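You operate a simulated robot arm through the tools that you are given. There is no shell and no other tool.

The job below is to be done with a simulated robot arm. You get a single attempt, and the scene is never put back.

JOB
Set the tab on the white guide in the vice to the 20 mark and lock it.
Fine: free and tighten its screw with the red bench key, stand the key back in the grey stand, leave the guide clamped.

It is judged by the outcome, as a careful person would: the job done as asked, and still so three seconds after it is handed in. It fails if anything else is knocked over, pushed out of place, dropped, spilled or broken.

ROBOT AND FRAMES
A 7-joint arm with a two-finger gripper, fixed in place. Base frame: the origin is on the floor under the middle of its stand, x ahead of it, y to its left, z up; the work surface is at about z = 0.85. Units: m, degrees, N and s.
With the tool pointing down near the work surface it reaches from about 0.1 to 0.54 m from the base axis. Its first joint turns from -143.0 to 143.0 degrees. Payload 1.47 kg.
The tool frame sits at the grasp point between the pads (the TCP): z along the fingers, y along the line on which they close. The tips reach 0.016 m beyond it. The gripper opens to 0.087 m; its body begins 0.055 m behind the TCP.
Orientation is told as [roll, pitch, yaw] about the base's x, y, z axes, in that order, counted from this pose: with the fingers straight down and closing along the base's y, the tool's x points along the base's -x, its y along +y and its z along -z.

CONTROLS
- The arm moves only by the tool send_rows. Its arguments are lists of equal length, an entry for each row: "offset": the shift along the base's x, y, z in units of 200 mm (1.0 is 200 mm), a list of three; "delta_rot": the turn, a rotation vector about the base's x, y, z in units of 60 degrees (1.0 is 60 degrees), a list of three; "jaw": the opening in per cent of the stroke, from 0 (shut) to 100 (fully open). In form: {"offset": [[x, y, z], ...], "delta_rot": [[wx, wy, wz], ...], "jaw": [jaw, ...]}. A call has 1 to 20 rows; each row is the pose to reach, as a shift and turn from the pose commanded when the call began. A call with a number of a shift or a turn outside -1 to 1 is refused whole. Rows are played at 5 a second. More than 0.05 m and 8.6 degrees between two rows, or a gripper value outside its range, and nothing of the call is played. Where a pose cannot be reached the arm comes as near as it can. A force on the tool above 40 N (or 10 N above the force at the start of the call, whichever is more), or a blocked arm, ends the call early, and 0.2 s more pass. The fingers move at their own pace (about 0.045 m/s each) and stop on an object; they squeeze with about 28 N. The grip force told is the motor's: it shows also when the fingers shut on nothing. Time passes only in rows, and 0.2 s behind the last, so rows that repeat a pose let the fingers close. It gives the time, the measured TCP pose, the force on the tool (base axes), the opening and the grip force at its end, in the units of the frame above (readings bear some noise), with the torque about the TCP (base axes, N m) and any sound that the robot's microphone picked up.
- Cameras (640 x 400 px; columns grow to the right, rows downward): "scene" is fixed at [0.3998, -0.6497, 1.63]; the picture's right is [0.98, 0.19, 0.00], its down [0.17, -0.89, -0.41] and it looks along [-0.08, 0.40, -0.91] (base axes); focal length 328 px, centre (320, 200). "wrist" rides on the gripper at [0.073, 0.012, -0.09] in the tool frame; the picture's right is [-0.16, 0.99, 0.00], its down [-0.72, -0.12, -0.68] and it looks along [-0.67, -0.11, 0.73] (tool axes); focal length 247 px, centre (320, 200). There is no depth. A picture from a camera that has moved, and an enlarged one, comes with that camera's place and axes in the base frame and with its lens.
- grab_frame(camera): a new picture of that camera. No time passes.
- raise_lower(by): slides the trunk up (or, below 0, down) by that many m; the arm rides with it, the base frame stays. It gives what a move gives, with no picture.
- close_up(camera, box): a new picture of the part [left, top, right, bottom] of that camera's present view, enlarged. No time passes.
- job_done(): hands the job in; it is judged then, once.

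Places have to be worked out from the pictures, the camera data and where the tool is seen. Open the gripper and draw the arm clear of the work before you hand the job in, unless the task says otherwise.

The tools are called after "Request:" as name(argument=value, ...) on one line, values as JSON. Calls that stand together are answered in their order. send_rows: Moves the arm, as the interface text tells. Its arguments: {"type":"object","properties":{"offset":{"type":"array","items":{"type":"array","items":{"type":"number"}}},"delta_rot":{"type":"array","items":{"type":"array","items":{"type":"number"}}},"jaw":{"type":"array","items":{"type":"number"}}},"required":["offset","delta_rot","jaw"]} The other tools are called the same way: raise_lower (by) moves the trunk up or down; grab_frame (camera) takes a picture; close_up (camera, box) takes an enlarged picture of a part of a camera's view; job_done () hands the job in.

At the start:

```text
time: 0.0
position: [0.2144, -0.4317, 1.2624]
tool_rot: [0.1, -0.1, -0.1]
contact_force: [-0.6, 0.8, 0.1]
torque: [0.0, -0.02, 0.0]
finger_gap: 0.0869
gripper_force: 0.0
trunk travel left (down, up): [-0.934, 0.306]
```

scene: 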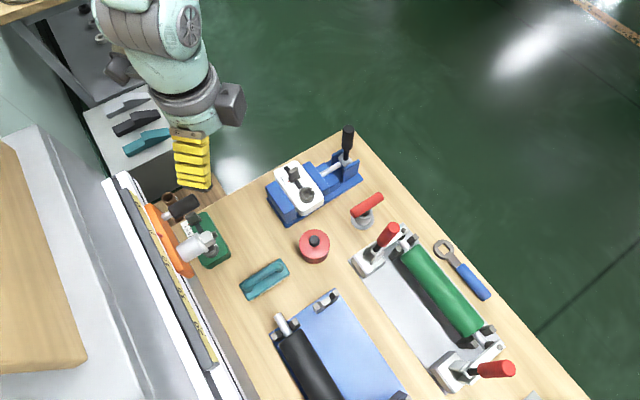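
wrist: 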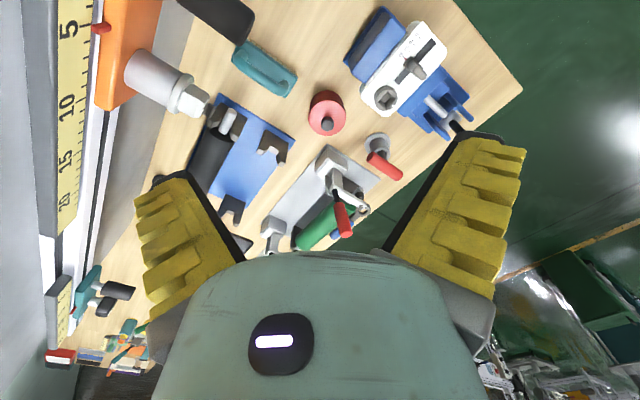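

I see the white guide in the blue vice and a red key in a grey stand. I'll take enlarged views to work out details.

Request:
close_up(camera="scene", box=[250, 120, 410, 240])

Request:
close_up(camera="wrist", box=[320, 0, 520, 190])

Request:
close_up(camera="scene", box=[265, 150, 335, 220])

```text
3.33 times, centred on (330, 180) of scene
camera zoom: at [0.3998, -0.6497, 1.63], right [0.98, 0.19, 0.0], down [0.17, -0.89, -0.41], along [-0.08, 0.4, -0.91], focal length 1093 px, centre (287, 267)
```

zoom: 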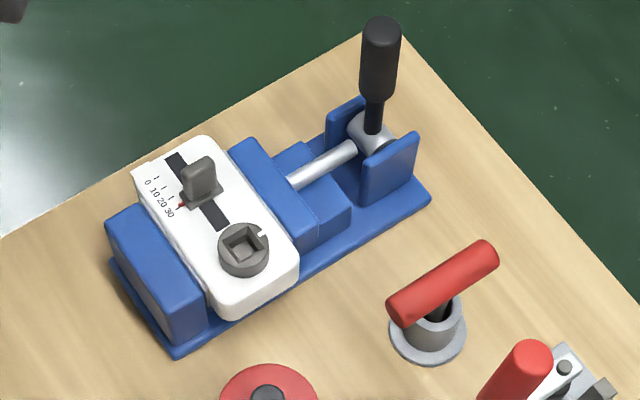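

```text
2.11 times, centred on (420, 95) of wrist
camera zoom: at [0.1409, -0.4186, 1.3516], right [0.16, 0.99, 0.0], down [0.72, -0.12, 0.68], along [0.67, -0.11, -0.73], focal length 520 px, centre (110, 421)
```

zoom: 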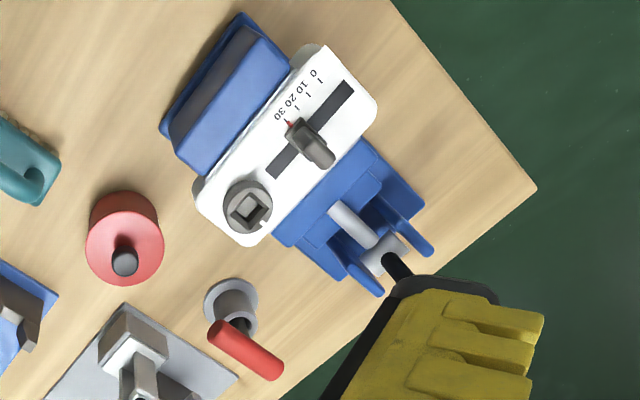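

```text
5.71 times, centred on (300, 185) of scene
camera zoom: at [0.3998, -0.6497, 1.63], right [0.98, 0.19, 0.0], down [0.17, -0.89, -0.41], along [-0.08, 0.4, -0.91], focal length 1874 px, centre (434, 286)
```

zoom: 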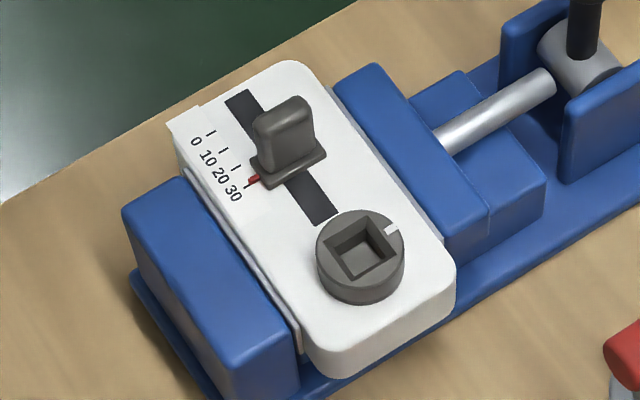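

The screw head is near (0.306, -0.338, 0.947), the key's T-handle near (0.447, -0.336, 0.94). The tab sits near 28–30 now. I move to a viewing pose above the guide, well clear of the vice lever.

Request:
send_rows(offset=[[0.065, 0.073, -0.09], [0.13, 0.146, -0.18], [0.195, 0.219, -0.27], [0.26, 0.292, -0.36], [0.325, 0.365, -0.45], [0.39, 0.438, -0.54], [0.455, 0.511, -0.63], [0.523, 0.5835, -0.7]], delta_rot=[[0, 0, 0], [0, 0, 0], [0, 0, 0], [0, 0, 0], [0, 0, 0], [0, 0, 0], [0, 0, 0], [0, 0, 0]], jaw=[100, 100, 100, 100, 100, 100, 100, 100])

Request:
grab_frame(camera="wrist")

Request:
grab_frame(camera="scene")

```text
time: 1.8
position: [0.319, -0.3138, 1.1225]
tool_rot: [-0.1, 0.0, -0.1]
contact_force: [0.3, 0.2, -0.1]
torque: [-0.01, 0.0, -0.02]
finger_gap: 0.0868
gripper_force: 0.1
out of reach, approached as far as the arm can: row 1
trunk travel left (down, up): [-0.934, 0.306]
```

```text
taken
camera wrist: at [0.2459, -0.3018, 1.2114], right [0.16, 0.99, 0.0], down [0.72, -0.12, 0.68], along [0.67, -0.11, -0.73], focal length 247 px, centre (320, 200)
```

wrist: 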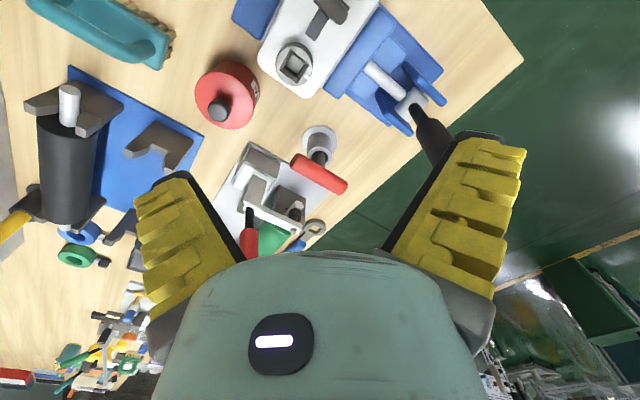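

```text
taken
```

scene: 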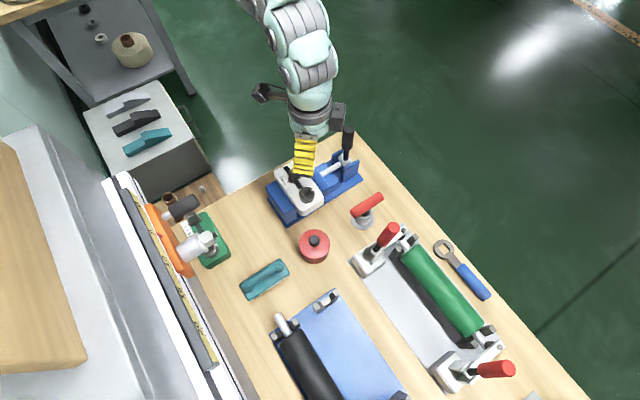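

The view now shows the key and the screw. I enlarge both to judge orientations.

Request:
close_up(camera="wrist", box=[250, 0, 370, 110])

Request:
close_up(camera="wrist", box=[270, 110, 370, 210])

Request:
close_up(camera="scene", box=[335, 175, 405, 245])

```text
3.64 times, centred on (310, 55) of wrist
camera zoom: at [0.2459, -0.3018, 1.2114], right [0.16, 0.99, 0.0], down [0.72, -0.12, 0.68], along [0.67, -0.11, -0.73], focal length 898 px, centre (356, 727)
```

zoom: 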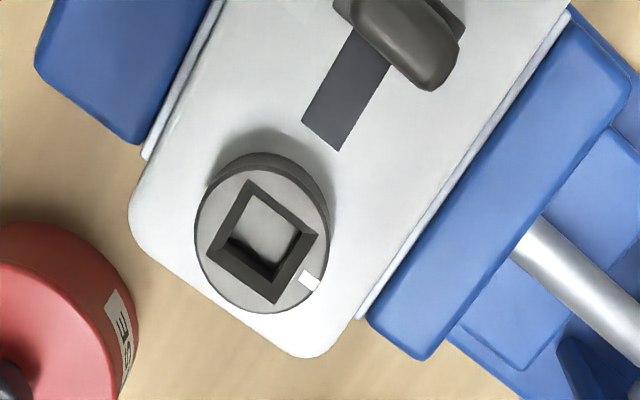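

```text
4.00 times, centred on (320, 160) of wrist
camera zoom: at [0.2459, -0.3018, 1.2114], right [0.16, 0.99, 0.0], down [0.72, -0.12, 0.68], along [0.67, -0.11, -0.73], focal length 988 px, centre (320, 360)
```

zoom: 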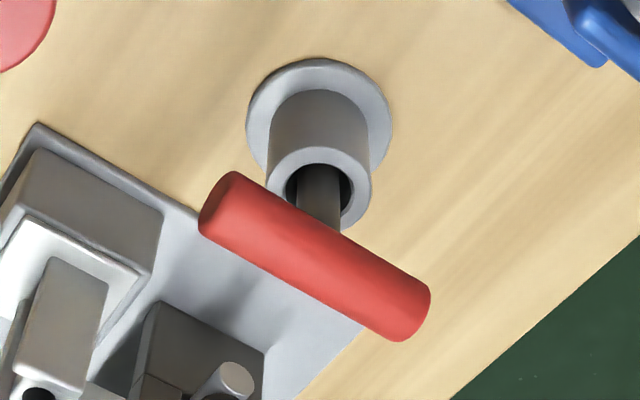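

```text
5.71 times, centred on (370, 210) of scene
camera zoom: at [0.3998, -0.6497, 1.63], right [0.98, 0.19, 0.0], down [0.17, -0.89, -0.41], along [-0.08, 0.4, -0.91], focal length 1874 px, centre (34, 143)
```

zoom: 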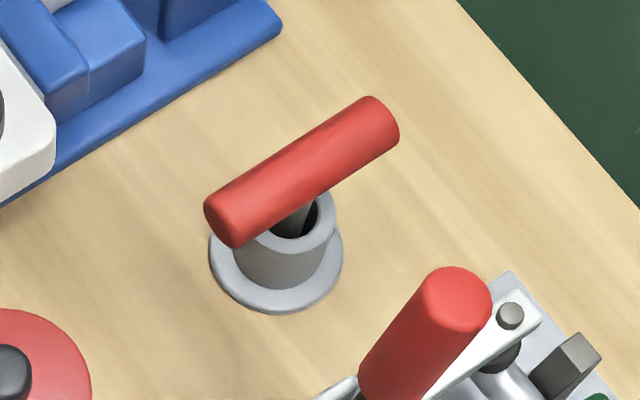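

The key's bar lies along about 45° with its centre near (0.450, -0.335, 0.94). The socket sides and white mark are also at 45°, and the toggle clamp's red handle stands tall at about (0.49, -0.43). I turn the gripper to yaw +45 with a narrower jaw and move high above the key to test reach.

Request:
send_rows(offset=[[0.08, -0.0125, 0], [0.16, -0.025, 0], [0.24, -0.0375, 0], [0.32, -0.05, 0], [0.4, -0.0625, 0], [0.48, -0.075, 0], [0.56, -0.0875, 0], [0.653, -0.1, 0]], delta_rot=[[0, 0, 0.09375], [0, 0, 0.1875], [0, 0, 0.28125], [0, 0, 0.375], [0, 0, 0.46875], [0, 0, 0.5625], [0, 0, 0.65625], [0, 0, 0.75]], jaw=[60, 60, 60, 60, 60, 60, 60, 60])

Request:
grab_frame(camera="wrist")

Request:
grab_frame(camera="scene")

```text
time: 3.6
position: [0.4499, -0.3341, 1.1223]
tool_rot: [0.0, 0.1, 45.2]
contact_force: [0.4, -0.5, 0.1]
torque: [-0.01, -0.01, 0.02]
finger_gap: 0.0574
gripper_force: 4.1
trunk travel left (down, up): [-0.934, 0.306]
```

```text
taken
camera wrist: at [0.389, -0.3769, 1.2113], right [-0.59, 0.81, 0.0], down [0.59, 0.43, 0.68], along [0.55, 0.4, -0.73], focal length 247 px, centre (320, 200)
```

wrist: 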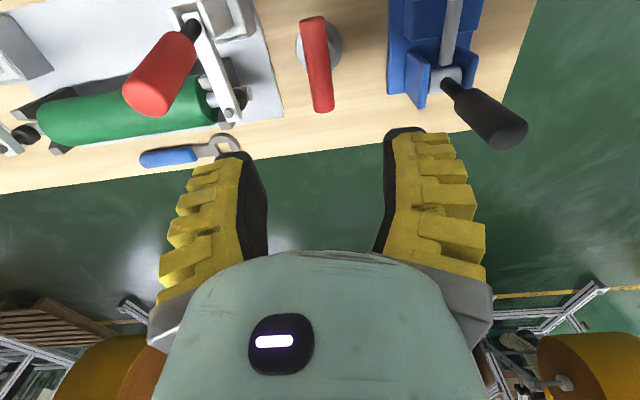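

```text
taken
```

scene: 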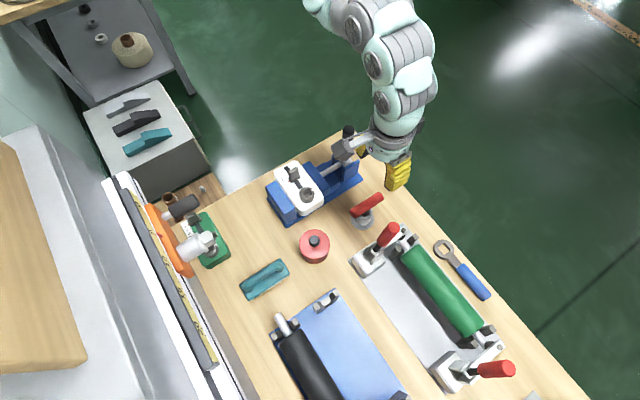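

Reach is fine here. I take close-ups of the key from this pose for a refined position.

Request:
close_up(camera="wrist", box=[270, 0, 370, 120])

Request:
close_up(camera="scene", box=[340, 180, 400, 240])

```text
3.33 times, centred on (320, 60) of wrist
camera zoom: at [0.389, -0.3769, 1.2113], right [-0.59, 0.81, 0.0], down [0.59, 0.43, 0.68], along [0.55, 0.4, -0.73], focal length 823 px, centre (320, 667)
```

zoom: 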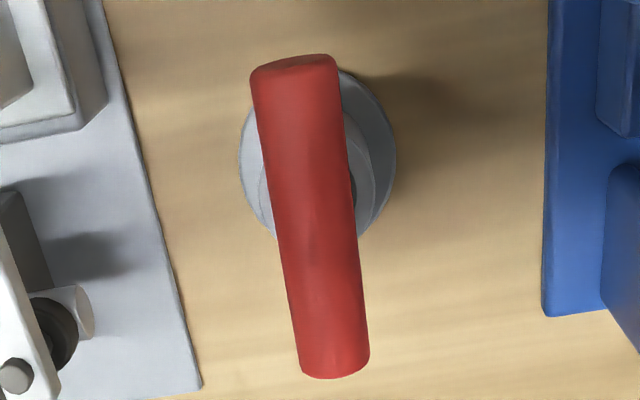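

```text
6.67 times, centred on (370, 210) of scene
camera zoom: at [0.3998, -0.6497, 1.63], right [0.98, 0.19, 0.0], down [0.17, -0.89, -0.41], along [-0.08, 0.4, -0.91], focal length 2186 px, centre (-13, 133)
```

zoom: 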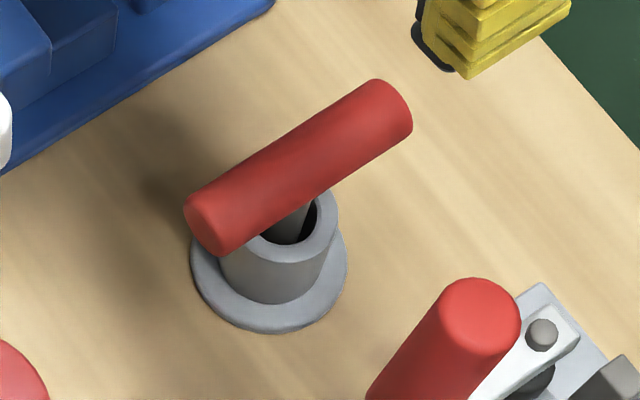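

Combined views put the bar's axis at about (0.449, -0.336, 0.938), diameter about 18 mm, and the stand centre matches. I descend part-way first and check the alignment.

Request:
send_rows(offset=[[-0.003, -0.004, -0.1], [-0.003, -0.004, -0.2], [-0.003, -0.004, -0.3], [-0.003, -0.004, -0.4], [-0.003, -0.004, -0.5], [-0.003, -0.004, -0.6], [-0.003, -0.004, -0.65]], delta_rot=[[0, 0, 0], [0, 0, 0], [0, 0, 0], [0, 0, 0], [0, 0, 0], [0, 0, 0], [0, 0, 0]], jaw=[60, 60, 60, 60, 60, 60, 60])

Request:
grab_frame(camera="wrist")

Request:
close_up(camera="scene", box=[320, 140, 440, 260])

```text
time: 5.2
position: [0.4504, -0.3353, 0.9937]
tool_rot: [0.0, -0.1, 45.1]
contact_force: [0.2, 0.0, -0.2]
torque: [-0.01, 0.0, 0.05]
finger_gap: 0.0575
gripper_force: 3.6
trunk travel left (down, up): [-0.934, 0.306]
```

```text
taken
camera wrist: at [0.3895, -0.3774, 1.0828], right [-0.59, 0.81, 0.0], down [0.59, 0.43, 0.68], along [0.55, 0.4, -0.73], focal length 247 px, centre (320, 200)
```

wrist: 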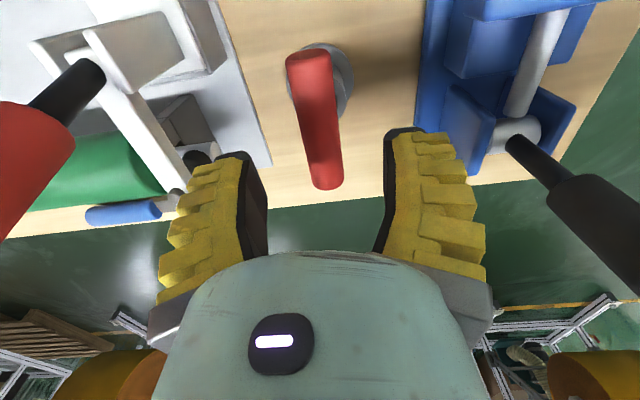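

```text
3.33 times, centred on (380, 200) of scene
camera zoom: at [0.3998, -0.6497, 1.63], right [0.98, 0.19, 0.0], down [0.17, -0.89, -0.41], along [-0.08, 0.4, -0.91], focal length 1093 px, centre (120, 200)
```

zoom: 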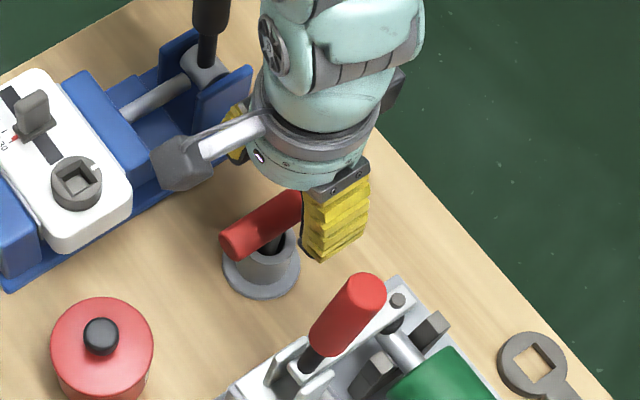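

The bar is well centred between the fingers. I go down to the bar's axis height, then close.

Request:
send_rows(offset=[[0, 0.003, -0.07], [0, 0.003, -0.14], [0, 0.003, -0.21], [0, 0.003, -0.275]], delta_rot=[[0, 0, 0], [0, 0, 0], [0, 0, 0], [0, 0, 0]], jaw=[60, 60, 60, 60])

Request:
grab_frame(camera="wrist")

Request:
close_up(camera="scene", box=[320, 140, 440, 260])

```text
time: 6.2
position: [0.4386, -0.3142, 0.9708]
tool_rot: [0.0, 0.0, 45.1]
contact_force: [-0.2, 0.1, 0.2]
torque: [0.03, -0.01, -0.02]
finger_gap: 0.0575
gripper_force: 3.7
out of reach, approached as far as the arm can: row 1, 2, 3, 4
trunk travel left (down, up): [-0.934, 0.306]
```

```text
taken
camera wrist: at [0.3783, -0.357, 1.0592], right [-0.59, 0.81, 0.0], down [0.59, 0.43, 0.68], along [0.55, 0.4, -0.73], focal length 247 px, centre (320, 200)
```

wrist: 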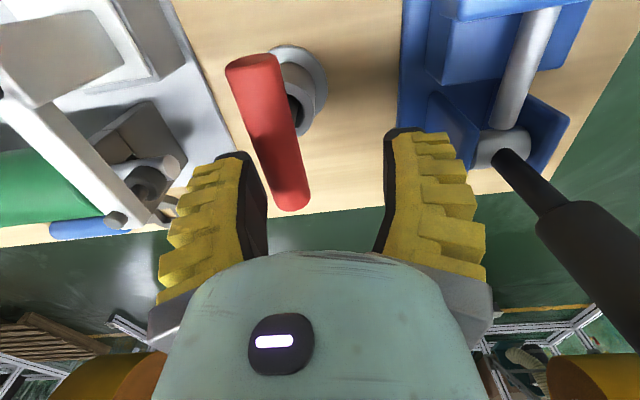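

```text
3.33 times, centred on (380, 200) of scene
camera zoom: at [0.3998, -0.6497, 1.63], right [0.98, 0.19, 0.0], down [0.17, -0.89, -0.41], along [-0.08, 0.4, -0.91], focal length 1093 px, centre (120, 200)
```

zoom: 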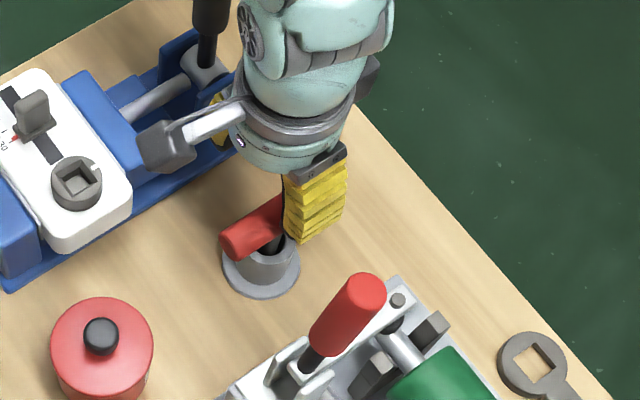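

The arm runs out of reach below z≈0.99 here, with no contact made. I'll rise straight up, then lower the trunk so the same reach is available lower down.

Request:
send_rows(offset=[[0, 0, 0.1], [0, 0, 0.2], [0, 0, 0.3], [0, 0, 0.4], [0, 0, 0.5], [0, 0, 0.6], [0, 0, 0.7], [0, 0, 0.75]], delta_rot=[[0, 0, 0], [0, 0, 0], [0, 0, 0], [0, 0, 0], [0, 0, 0], [0, 0, 0], [0, 0, 0], [0, 0, 0]], jaw=[60, 60, 60, 60, 60, 60, 60, 60])

```text
time: 8.0
position: [0.4389, -0.3137, 1.1214]
tool_rot: [0.0, 0.0, 45.0]
contact_force: [0.3, 0.7, 0.8]
torque: [0.02, 0.0, 0.0]
finger_gap: 0.0572
gripper_force: 3.3
trunk travel left (down, up): [-0.934, 0.306]
```

The commanded pose was clipped to what was reached. I recentre over the key at this height, then lower the trunk by 0.12 m.

Request:
send_rows(offset=[[0.0275, -0.055, 0], [0.055, -0.108, 0], [0.055, -0.108, 0]], delta_rot=[[0, 0, 0], [0, 0, 0], [0, 0, 0]], jaw=[60, 60, 60])

Request:
raise_lower(by=-0.12)

```text
time: 8.8
position: [0.4503, -0.3375, 1.1201]
tool_rot: [0.0, 0.1, 45.0]
contact_force: [0.0, -0.4, 0.5]
torque: [-0.01, 0.02, 0.04]
finger_gap: 0.0574
gripper_force: 3.9
trunk travel left (down, up): [-0.934, 0.306]
```

```text
time: 10.3
position: [0.4494, -0.3365, 1.0002]
tool_rot: [0.0, 0.0, 45.0]
contact_force: [0.9, 0.6, 0.3]
torque: [0.05, 0.04, -0.01]
finger_gap: 0.0577
gripper_force: 3.7
trunk travel left (down, up): [-0.814, 0.426]
```

The trunk is lower and the TCP is over the key at z=1.000. I descend to the bar's axis in small steps, jaws still open, and look.

Request:
send_rows(offset=[[0, 0.002, -0.08], [0, 0.004, -0.16], [0, 0.005, -0.24], [0, 0.005, -0.3], [0, 0.005, -0.3]], delta_rot=[[0, 0, 0], [0, 0, 0], [0, 0, 0], [0, 0, 0], [0, 0, 0]], jaw=[60, 60, 60, 60, 60])

Request:
grab_frame(camera="wrist")

Request:
close_up(camera="scene", box=[320, 140, 440, 260])

```text
time: 11.5
position: [0.4494, -0.3336, 0.9412]
tool_rot: [0.0, 0.0, 44.9]
contact_force: [0.8, -0.1, 1.4]
torque: [0.05, 0.04, -0.01]
finger_gap: 0.0574
gripper_force: 4.0
trunk travel left (down, up): [-0.814, 0.426]
```

```text
taken
camera wrist: at [0.3894, -0.3782, 1.0303], right [-0.59, 0.81, 0.0], down [0.59, 0.43, 0.68], along [0.55, 0.4, -0.73], focal length 247 px, centre (320, 200)
```

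wrist: 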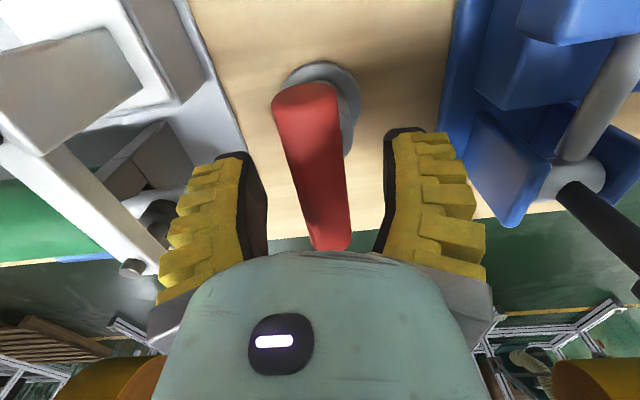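

```text
3.33 times, centred on (380, 200) of scene
camera zoom: at [0.3998, -0.6497, 1.63], right [0.98, 0.19, 0.0], down [0.17, -0.89, -0.41], along [-0.08, 0.4, -0.91], focal length 1093 px, centre (120, 200)
```

zoom: 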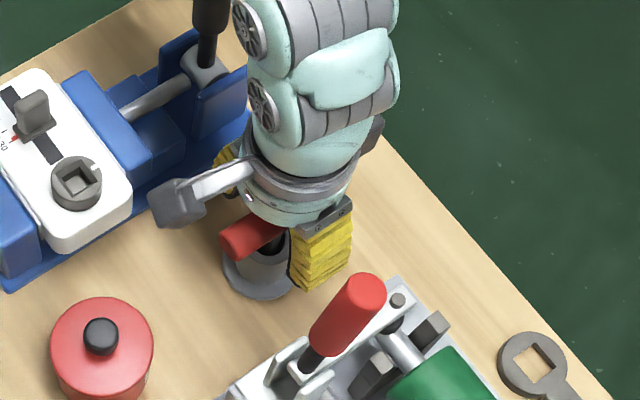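

The bar is centred between the pads. I lower 3 mm more and close on it.

Request:
send_rows(offset=[[0, 0, -0.015], [0, 0, -0.015], [0, 0, -0.015], [0, 0, -0.015], [0, 0, -0.015], [0, 0, -0.015], [0, 0, -0.015]], delta_rot=[[0, 0, 0], [0, 0, 0], [0, 0, 0], [0, 0, 0], [0, 0, 0], [0, 0, 0], [0, 0, 0]], jaw=[60, 40, 20, 0, 0, 0, 0])

Request:
grab_frame(camera="wrist")

Request:
close_up(camera="scene", box=[320, 140, 440, 260])

```text
time: 13.1
position: [0.4499, -0.3359, 0.9385]
tool_rot: [-0.1, 0.0, 45.0]
contact_force: [0.3, -0.7, 0.6]
torque: [0.0, 0.04, 0.01]
finger_gap: 0.0195
gripper_force: 28.4
trunk travel left (down, up): [-0.814, 0.426]
```

```text
taken
camera wrist: at [0.3894, -0.3783, 1.0271], right [-0.59, 0.81, 0.0], down [0.59, 0.43, 0.68], along [0.55, 0.4, -0.73], focal length 247 px, centre (320, 200)
```

wrist: 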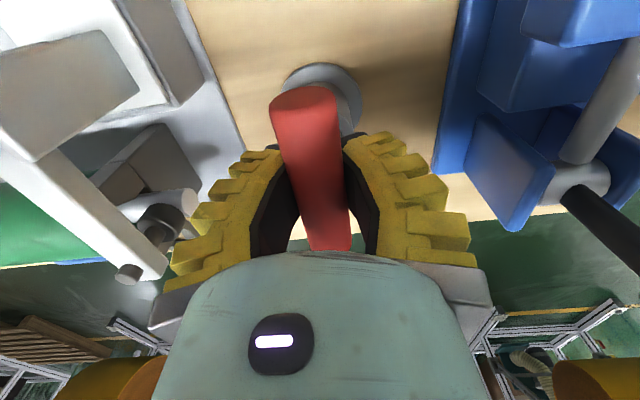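

```text
3.33 times, centred on (380, 200) of scene
camera zoom: at [0.3998, -0.6497, 1.63], right [0.98, 0.19, 0.0], down [0.17, -0.89, -0.41], along [-0.08, 0.4, -0.91], focal length 1093 px, centre (120, 200)
```

zoom: 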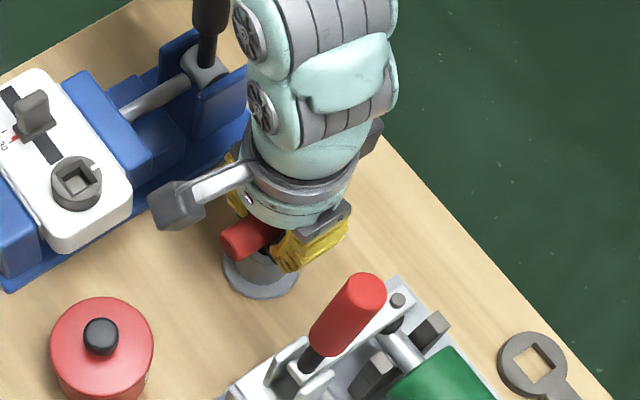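

The bar is gripped (gap 19.5 mm, 28 N). I lift straight up out of the stand.

Request:
send_rows(offset=[[0, 0, 0.04], [0, 0, 0.1], [0, 0, 0.18], [0, 0, 0.26], [0, 0, 0.34], [0, 0, 0.42], [0, 0, 0.5], [0, 0, 0.56]], delta_rot=[[0, 0, 0], [0, 0, 0], [0, 0, 0], [0, 0, 0], [0, 0, 0], [0, 0, 0], [0, 0, 0], [0, 0, 0]], jaw=[0, 0, 0, 0, 0, 0, 0, 0])

Request:
grab_frame(camera="wrist")

Request:
close_up(camera="scene", box=[320, 140, 440, 260])

```text
time: 14.9
position: [0.4502, -0.3351, 1.0497]
tool_rot: [0.1, 0.1, 45.0]
contact_force: [-0.2, -0.7, -0.8]
torque: [0.0, 0.01, 0.01]
finger_gap: 0.0194
gripper_force: 27.7
trunk travel left (down, up): [-0.814, 0.426]
```

```text
taken
camera wrist: at [0.3897, -0.3782, 1.1387], right [-0.59, 0.81, 0.0], down [0.59, 0.43, 0.68], along [0.55, 0.4, -0.73], focal length 247 px, centre (320, 200)
```

wrist: 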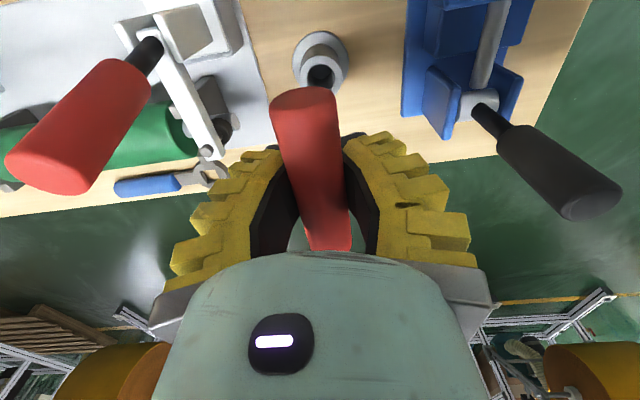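

```text
3.33 times, centred on (380, 200) of scene
camera zoom: at [0.3998, -0.6497, 1.63], right [0.98, 0.19, 0.0], down [0.17, -0.89, -0.41], along [-0.08, 0.4, -0.91], focal length 1093 px, centre (120, 200)
```

zoom: 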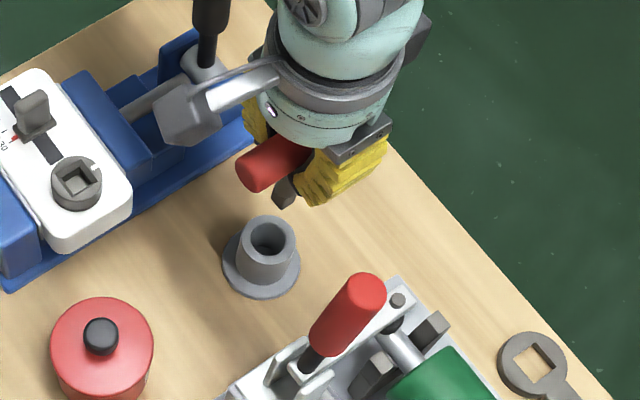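

The key is free of the stand. I zoom in on its bit to judge orientation and length.

Request:
close_up(camera="scene", box=[355, 175, 405, 225])

Request:
close_up(camera="wrist", box=[250, 20, 390, 140])

Request:
close_up(camera="scene", box=[320, 160, 400, 240])

```text
8.00 times, centred on (380, 200) of scene
camera zoom: at [0.3998, -0.6497, 1.63], right [0.98, 0.19, 0.0], down [0.17, -0.89, -0.41], along [-0.08, 0.4, -0.91], focal length 2623 px, centre (-160, 200)
```

zoom: 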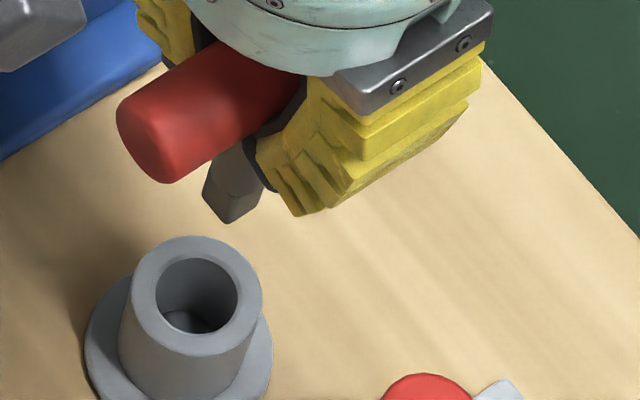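

```text
3.33 times, centred on (320, 80) of wrist
camera zoom: at [0.3897, -0.3782, 1.1387], right [-0.59, 0.81, 0.0], down [0.59, 0.43, 0.68], along [0.55, 0.4, -0.73], focal length 823 px, centre (320, 600)
```

zoom: 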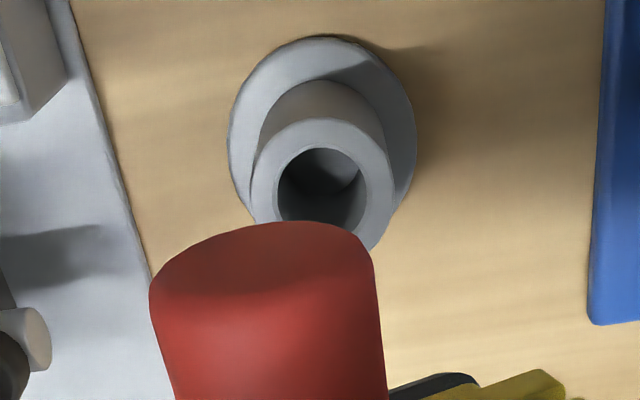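

```text
5.00 times, centred on (360, 200) of scene
camera zoom: at [0.3998, -0.6497, 1.63], right [0.98, 0.19, 0.0], down [0.17, -0.89, -0.41], along [-0.08, 0.4, -0.91], focal length 1639 px, centre (120, 200)
```

zoom: 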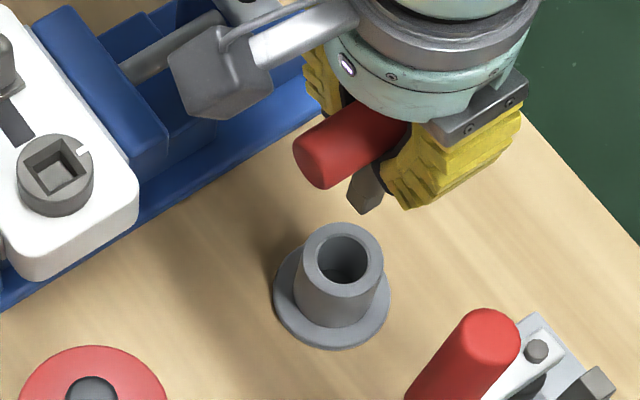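

I zoom further on the bit and the socket to measure them.

Request:
close_up(camera="scene", box=[365, 185, 385, 207])

Request:
close_up(camera="scene", box=[290, 178, 326, 208])

Request:
close_up(camera="scene", box=[270, 155, 310, 195])

```text
16.00 times, centred on (375, 196) of scene
camera zoom: at [0.3998, -0.6497, 1.63], right [0.98, 0.19, 0.0], down [0.17, -0.89, -0.41], along [-0.08, 0.4, -0.91], focal length 5246 px, centre (-560, 264)
```

zoom: 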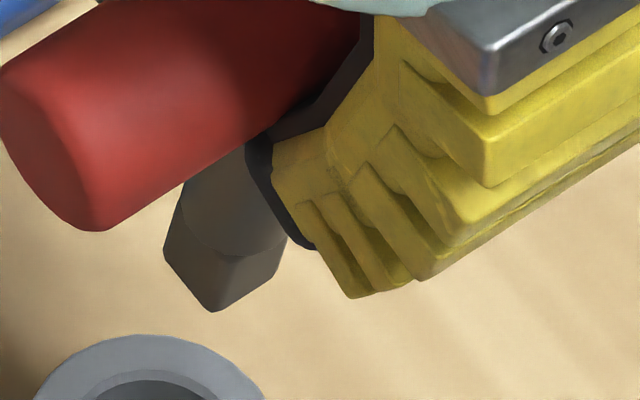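

```text
13.33 times, centred on (308, 193) of scene
camera zoom: at [0.3998, -0.6497, 1.63], right [0.98, 0.19, 0.0], down [0.17, -0.89, -0.41], along [-0.08, 0.4, -0.91], focal length 4372 px, centre (480, 293)
```

zoom: 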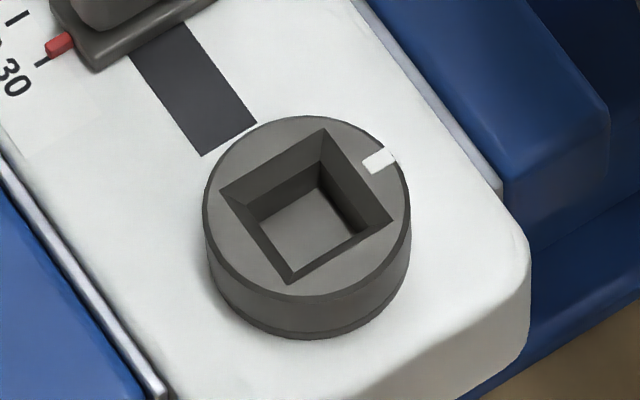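

```text
10.00 times, centred on (290, 175) of scene
camera zoom: at [0.3998, -0.6497, 1.63], right [0.98, 0.19, 0.0], down [0.17, -0.89, -0.41], along [-0.08, 0.4, -0.91], focal length 3279 px, centre (620, 450)
```

zoom: 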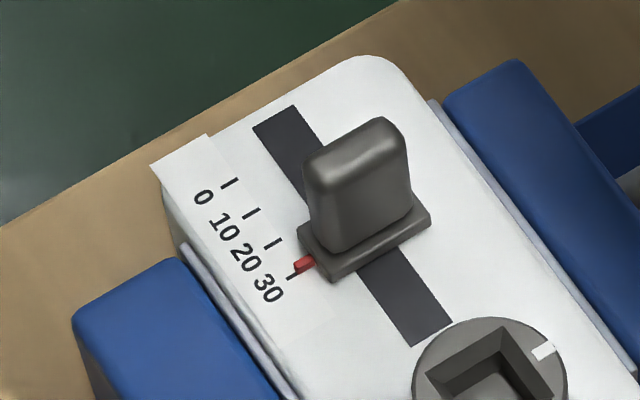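

The bit is square, about 11 mm, aligned with the bar, its end about 85 mm below the TCP. The socket is funnelled with sides at 45°, centre near (0.309, -0.338), top z≈0.948. I carry the key over the screw with clearance.

Request:
send_rows(offset=[[0, 0, 0.05], [-0.1, -0.0015, 0.05], [-0.2, -0.003, 0.05], [-0.3, -0.005, 0.05], [-0.4, -0.007, 0.05], [-0.5, -0.009, 0.05], [-0.6, -0.011, 0.05], [-0.704, -0.0125, 0.05], [-0.704, -0.0125, 0.05]], delta_rot=[[0, 0, 0], [0, 0, 0], [0, 0, 0], [0, 0, 0], [0, 0, 0], [0, 0, 0], [0, 0, 0], [0, 0, 0], [0, 0, 0]], jaw=[0, 0, 0, 0, 0, 0, 0, 0, 0])

Request:
grab_frame(camera="wrist")

Request:
close_up(camera="scene", box=[280, 160, 340, 220])

```text
time: 16.9
position: [0.3088, -0.3388, 1.0597]
tool_rot: [0.0, 0.0, 45.0]
contact_force: [-0.4, -0.5, -2.5]
torque: [0.0, 0.02, 0.03]
finger_gap: 0.0201
gripper_force: 28.5
trunk travel left (down, up): [-0.814, 0.426]
```

```text
taken
camera wrist: at [0.2485, -0.3817, 1.1488], right [-0.59, 0.81, 0.0], down [0.59, 0.43, 0.68], along [0.55, 0.4, -0.73], focal length 247 px, centre (320, 200)
```

wrist: 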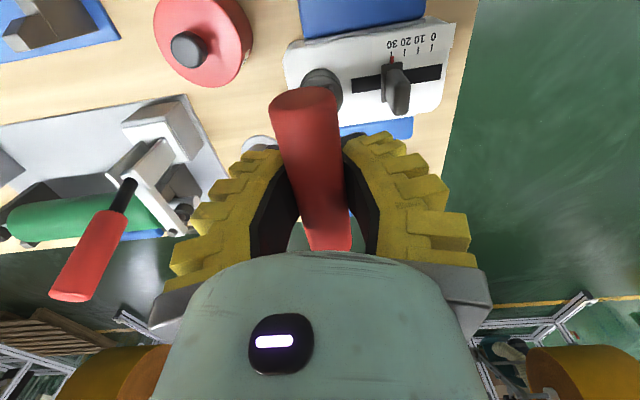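

```text
6.67 times, centred on (310, 190) of scene
camera zoom: at [0.3998, -0.6497, 1.63], right [0.98, 0.19, 0.0], down [0.17, -0.89, -0.41], along [-0.08, 0.4, -0.91], focal length 2186 px, centre (387, 267)
```

zoom: 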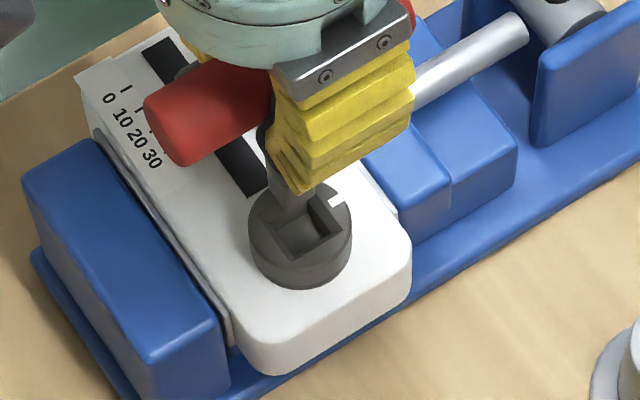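

I zoom in to compare the bit's end with the socket.

Request:
close_up(camera="scene", box=[298, 182, 318, 208])

Request:
close_up(camera="wrist", box=[280, 30, 450, 130])

```text
15.38 times, centred on (308, 195) of scene
camera zoom: at [0.3998, -0.6497, 1.63], right [0.98, 0.19, 0.0], down [0.17, -0.89, -0.41], along [-0.08, 0.4, -0.91], focal length 5044 px, centre (505, 277)
```

zoom: 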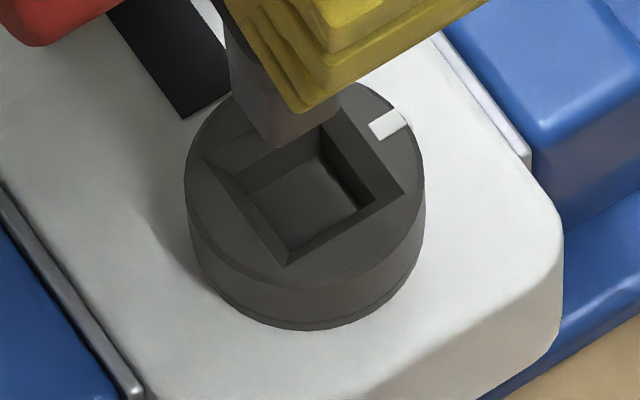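

```text
3.76 times, centred on (365, 80) of wrist
camera zoom: at [0.2485, -0.3817, 1.1488], right [-0.59, 0.81, 0.0], down [0.59, 0.43, 0.68], along [0.55, 0.4, -0.73], focal length 930 px, centre (151, 652)
```

zoom: 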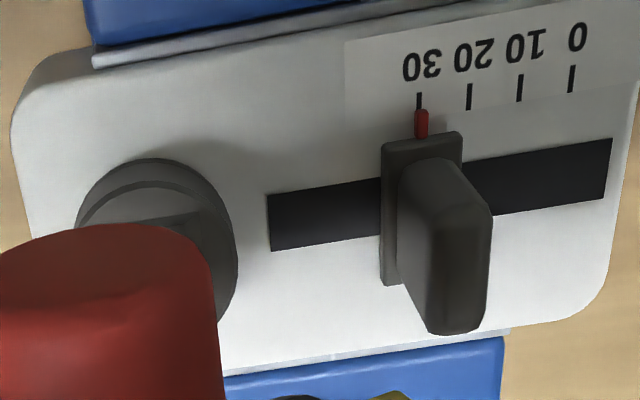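

I zoom closer on the bit end itself.

Request:
close_up(camera="scene", box=[300, 180, 314, 192])

Request:
close_up(camera="scene", box=[270, 150, 340, 210])

```text
16.00 times, centred on (307, 186) of scene
camera zoom: at [0.3998, -0.6497, 1.63], right [0.98, 0.19, 0.0], down [0.17, -0.89, -0.41], along [-0.08, 0.4, -0.91], focal length 5246 px, centre (528, 424)
```

zoom: 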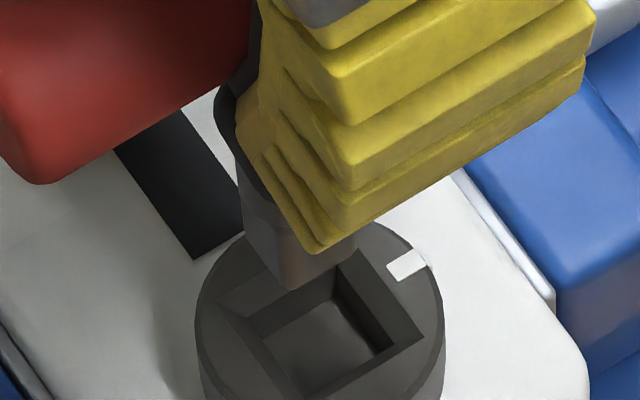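

```text
6.67 times, centred on (305, 180) of scene
camera zoom: at [0.3998, -0.6497, 1.63], right [0.98, 0.19, 0.0], down [0.17, -0.89, -0.41], along [-0.08, 0.4, -0.91], focal length 2186 px, centre (420, 333)
```

zoom: 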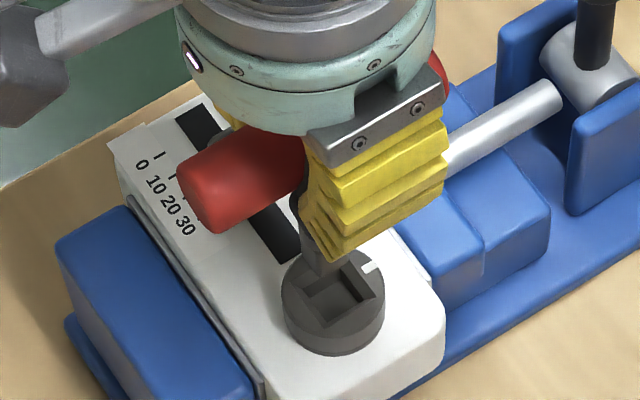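

The bit looks about 1.6 mm off toward -x from the socket centre. I correct by that and lower to just above the socket top, then re-check.

Request:
send_rows(offset=[[0.008, 0.0015, 0], [0.008, 0.0015, -0.04], [0.008, 0.0015, -0.08], [0.008, 0.0015, -0.11], [0.008, 0.0015, -0.11]], delta_rot=[[0, 0, 0], [0, 0, 0], [0, 0, 0], [0, 0, 0], [0, 0, 0]], jaw=[0, 0, 0, 0, 0])

Request:
close_up(camera="scene", box=[298, 182, 318, 208])

Request:
close_up(camera="wrist", box=[260, 20, 380, 120])

```text
time: 18.1
position: [0.3121, -0.3377, 1.0383]
tool_rot: [0.0, 0.0, 45.0]
contact_force: [0.3, -0.5, -0.6]
torque: [0.01, 0.0, 0.0]
finger_gap: 0.0196
gripper_force: 28.6
trunk travel left (down, up): [-0.814, 0.426]
```

```text
15.38 times, centred on (308, 195) of scene
camera zoom: at [0.3998, -0.6497, 1.63], right [0.98, 0.19, 0.0], down [0.17, -0.89, -0.41], along [-0.08, 0.4, -0.91], focal length 5044 px, centre (505, 277)
```

zoom: 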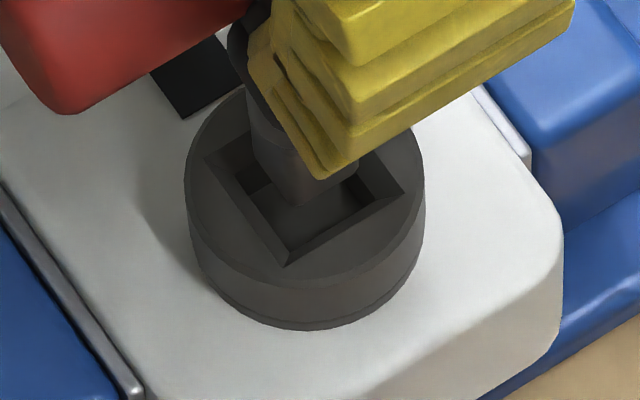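

```text
4.00 times, centred on (320, 70) of wrist
camera zoom: at [0.2505, -0.3803, 1.1269], right [-0.59, 0.81, 0.0], down [0.59, 0.43, 0.68], along [0.55, 0.4, -0.73], focal length 988 px, centre (320, 720)
```

zoom: 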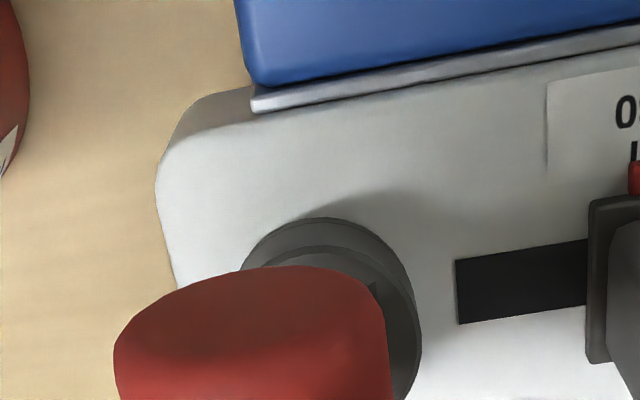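

The bit is now nearly centred (≈0.7 mm to +x). I trim that and lower gently into the socket, watching force.

Request:
send_rows(offset=[[-0.003, 0, 0], [-0.003, 0, -0.015], [-0.003, 0, -0.03], [-0.003, 0, -0.045], [-0.003, 0, -0.045]], delta_rot=[[0, 0, 0], [0, 0, 0], [0, 0, 0], [0, 0, 0], [0, 0, 0]], jaw=[0, 0, 0, 0, 0])

Request:
close_up(camera="scene", box=[298, 182, 318, 208])

```text
time: 19.3
position: [0.3097, -0.3382, 1.0282]
tool_rot: [0.0, 0.0, 45.0]
contact_force: [-0.1, 0.2, -2.0]
torque: [-0.05, 0.0, -0.03]
finger_gap: 0.0198
gripper_force: 27.6
trunk travel left (down, up): [-0.814, 0.426]
```

```text
15.38 times, centred on (308, 195) of scene
camera zoom: at [0.3998, -0.6497, 1.63], right [0.98, 0.19, 0.0], down [0.17, -0.89, -0.41], along [-0.08, 0.4, -0.91], focal length 5044 px, centre (505, 277)
```

zoom: 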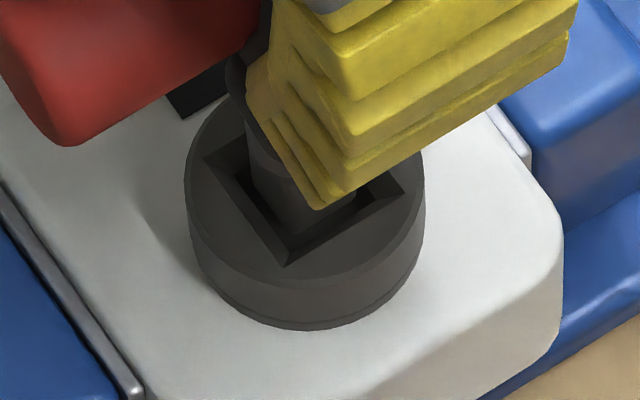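

No notable contact yet, with the bit inside the funnel. I go down another 6 mm.

Request:
send_rows(offset=[[0, 0, -0.01], [0, 0, -0.02], [0, 0, -0.03], [0, 0, -0.03]], delta_rot=[[0, 0, 0], [0, 0, 0], [0, 0, 0], [0, 0, 0]], jaw=[0, 0, 0, 0])

Request:
close_up(camera="scene", box=[298, 182, 318, 208])

```text
time: 20.3
position: [0.3104, -0.3388, 1.0235]
tool_rot: [0.0, 0.1, 45.0]
contact_force: [-0.1, 0.3, -0.6]
torque: [0.02, -0.01, -0.01]
finger_gap: 0.0197
gripper_force: 28.0
trunk travel left (down, up): [-0.814, 0.426]
```

```text
15.38 times, centred on (308, 195) of scene
camera zoom: at [0.3998, -0.6497, 1.63], right [0.98, 0.19, 0.0], down [0.17, -0.89, -0.41], along [-0.08, 0.4, -0.91], focal length 5044 px, centre (505, 277)
```

zoom: 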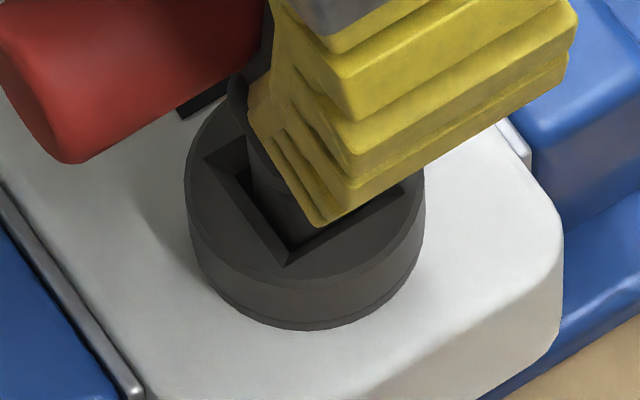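

Still free of contact at z=1.0235. I continue down in 1.5 mm steps.

Request:
send_rows(offset=[[0, 0, -0.008], [0, 0, -0.016], [0, 0, -0.024], [0, 0, -0.032], [0, 0, -0.032]], delta_rot=[[0, 0, 0], [0, 0, 0], [0, 0, 0], [0, 0, 0], [0, 0, 0]], jaw=[0, 0, 0, 0, 0])

Request:
close_up(camera="scene", box=[298, 182, 318, 208])

```text
time: 21.5
position: [0.3105, -0.3387, 1.0168]
tool_rot: [-0.1, 0.1, 45.1]
contact_force: [-0.6, 0.5, 4.5]
torque: [0.03, -0.03, 0.01]
finger_gap: 0.022
gripper_force: 27.4
trunk travel left (down, up): [-0.814, 0.426]
```

```text
15.38 times, centred on (308, 195) of scene
camera zoom: at [0.3998, -0.6497, 1.63], right [0.98, 0.19, 0.0], down [0.17, -0.89, -0.41], along [-0.08, 0.4, -0.91], focal length 5044 px, centre (505, 277)
```

zoom: 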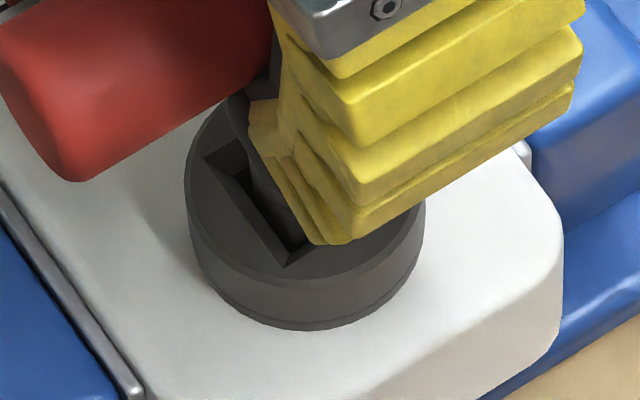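

The bit has met the socket floor (4.5 N) and the key shifted slightly in the grip. I back up 1 mm and look.

Request:
send_rows(offset=[[0, 0, 0.005], [0, 0, 0.005]], delta_rot=[[0, 0, 0], [0, 0, 0]], jaw=[0, 0])

Request:
grab_frame(camera="wrist")

Request:
close_up(camera="scene", box=[270, 150, 340, 210])

```text
time: 22.1
position: [0.3111, -0.3376, 1.017]
tool_rot: [0.0, -0.1, 44.9]
contact_force: [0.5, 0.3, 2.4]
torque: [0.0, -0.02, 0.04]
finger_gap: 0.0206
gripper_force: 27.8
trunk travel left (down, up): [-0.814, 0.426]
```

```text
taken
camera wrist: at [0.25, -0.3809, 1.1065], right [-0.59, 0.81, 0.0], down [0.59, 0.43, 0.68], along [0.55, 0.4, -0.73], focal length 247 px, centre (320, 200)
```

wrist: 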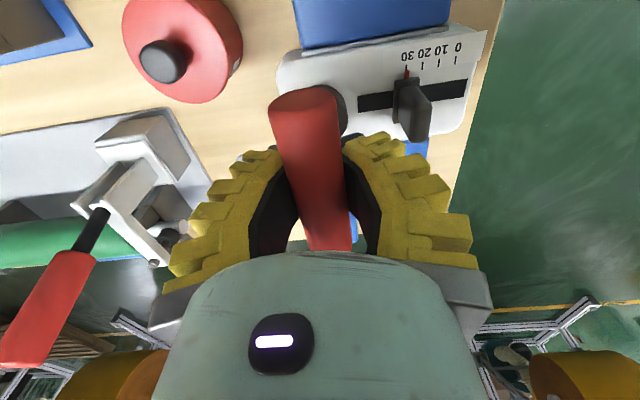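

```text
6.67 times, centred on (305, 180) of scene
camera zoom: at [0.3998, -0.6497, 1.63], right [0.98, 0.19, 0.0], down [0.17, -0.89, -0.41], along [-0.08, 0.4, -0.91], focal length 2186 px, centre (420, 333)
```

zoom: 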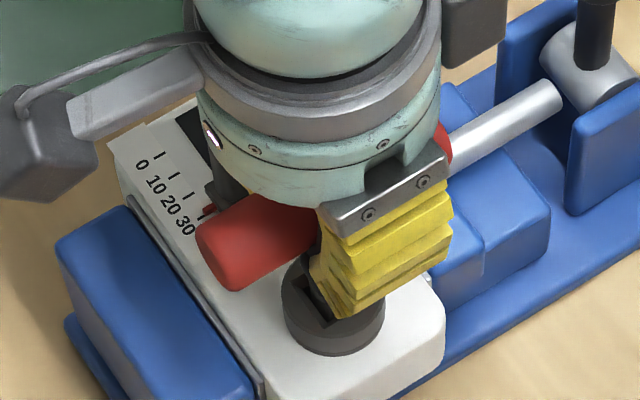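

The key is seated. I turn counter-clockwise (loosening) by 20° in small steps and read the torque.

Request:
send_rows(offset=[[0, 0, 0], [0, 0, 0], [0, 0, 0], [0, 0, 0], [0, 0, 0], [0, 0, 0]], delta_rot=[[0, 0, 0.067], [0, 0, 0.133], [0, 0, 0.2], [0, 0, 0.267], [0, 0, 0.333], [0, 0, 0.333]], jaw=[0, 0, 0, 0, 0, 0])

Request:
close_up(camera="scene", box=[285, 165, 335, 215])

Request:
grab_frame(camera="wrist")

```text
time: 23.5
position: [0.3125, -0.3374, 1.0169]
tool_rot: [-0.1, 0.1, 65.0]
contact_force: [-1.5, 1.0, 0.7]
torque: [0.11, 0.0, 0.01]
finger_gap: 0.02
gripper_force: 27.7
trunk travel left (down, up): [-0.814, 0.426]
```

```text
8.00 times, centred on (310, 190) of scene
camera zoom: at [0.3998, -0.6497, 1.63], right [0.98, 0.19, 0.0], down [0.17, -0.89, -0.41], along [-0.08, 0.4, -0.91], focal length 2623 px, centre (400, 280)
```

zoom: 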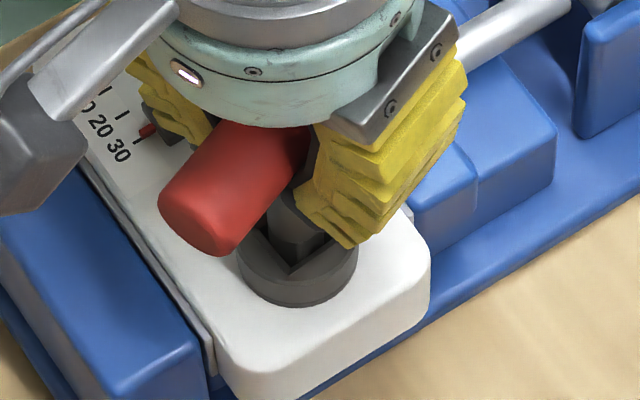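

```text
taken
camera wrist: at [0.2685, -0.3984, 1.1066], right [-0.83, 0.56, 0.0], down [0.41, 0.61, 0.68], along [0.38, 0.56, -0.73], focal length 247 px, centre (320, 200)
```

wrist: 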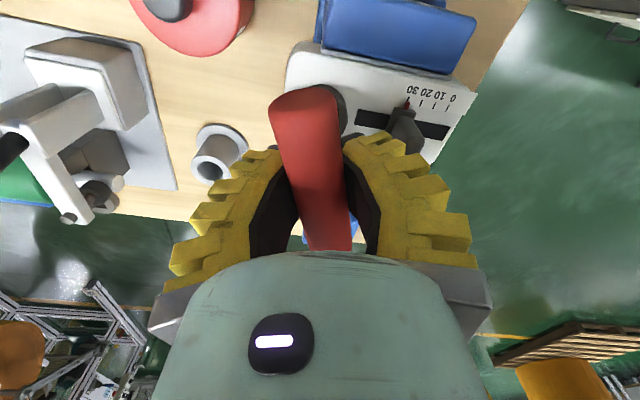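

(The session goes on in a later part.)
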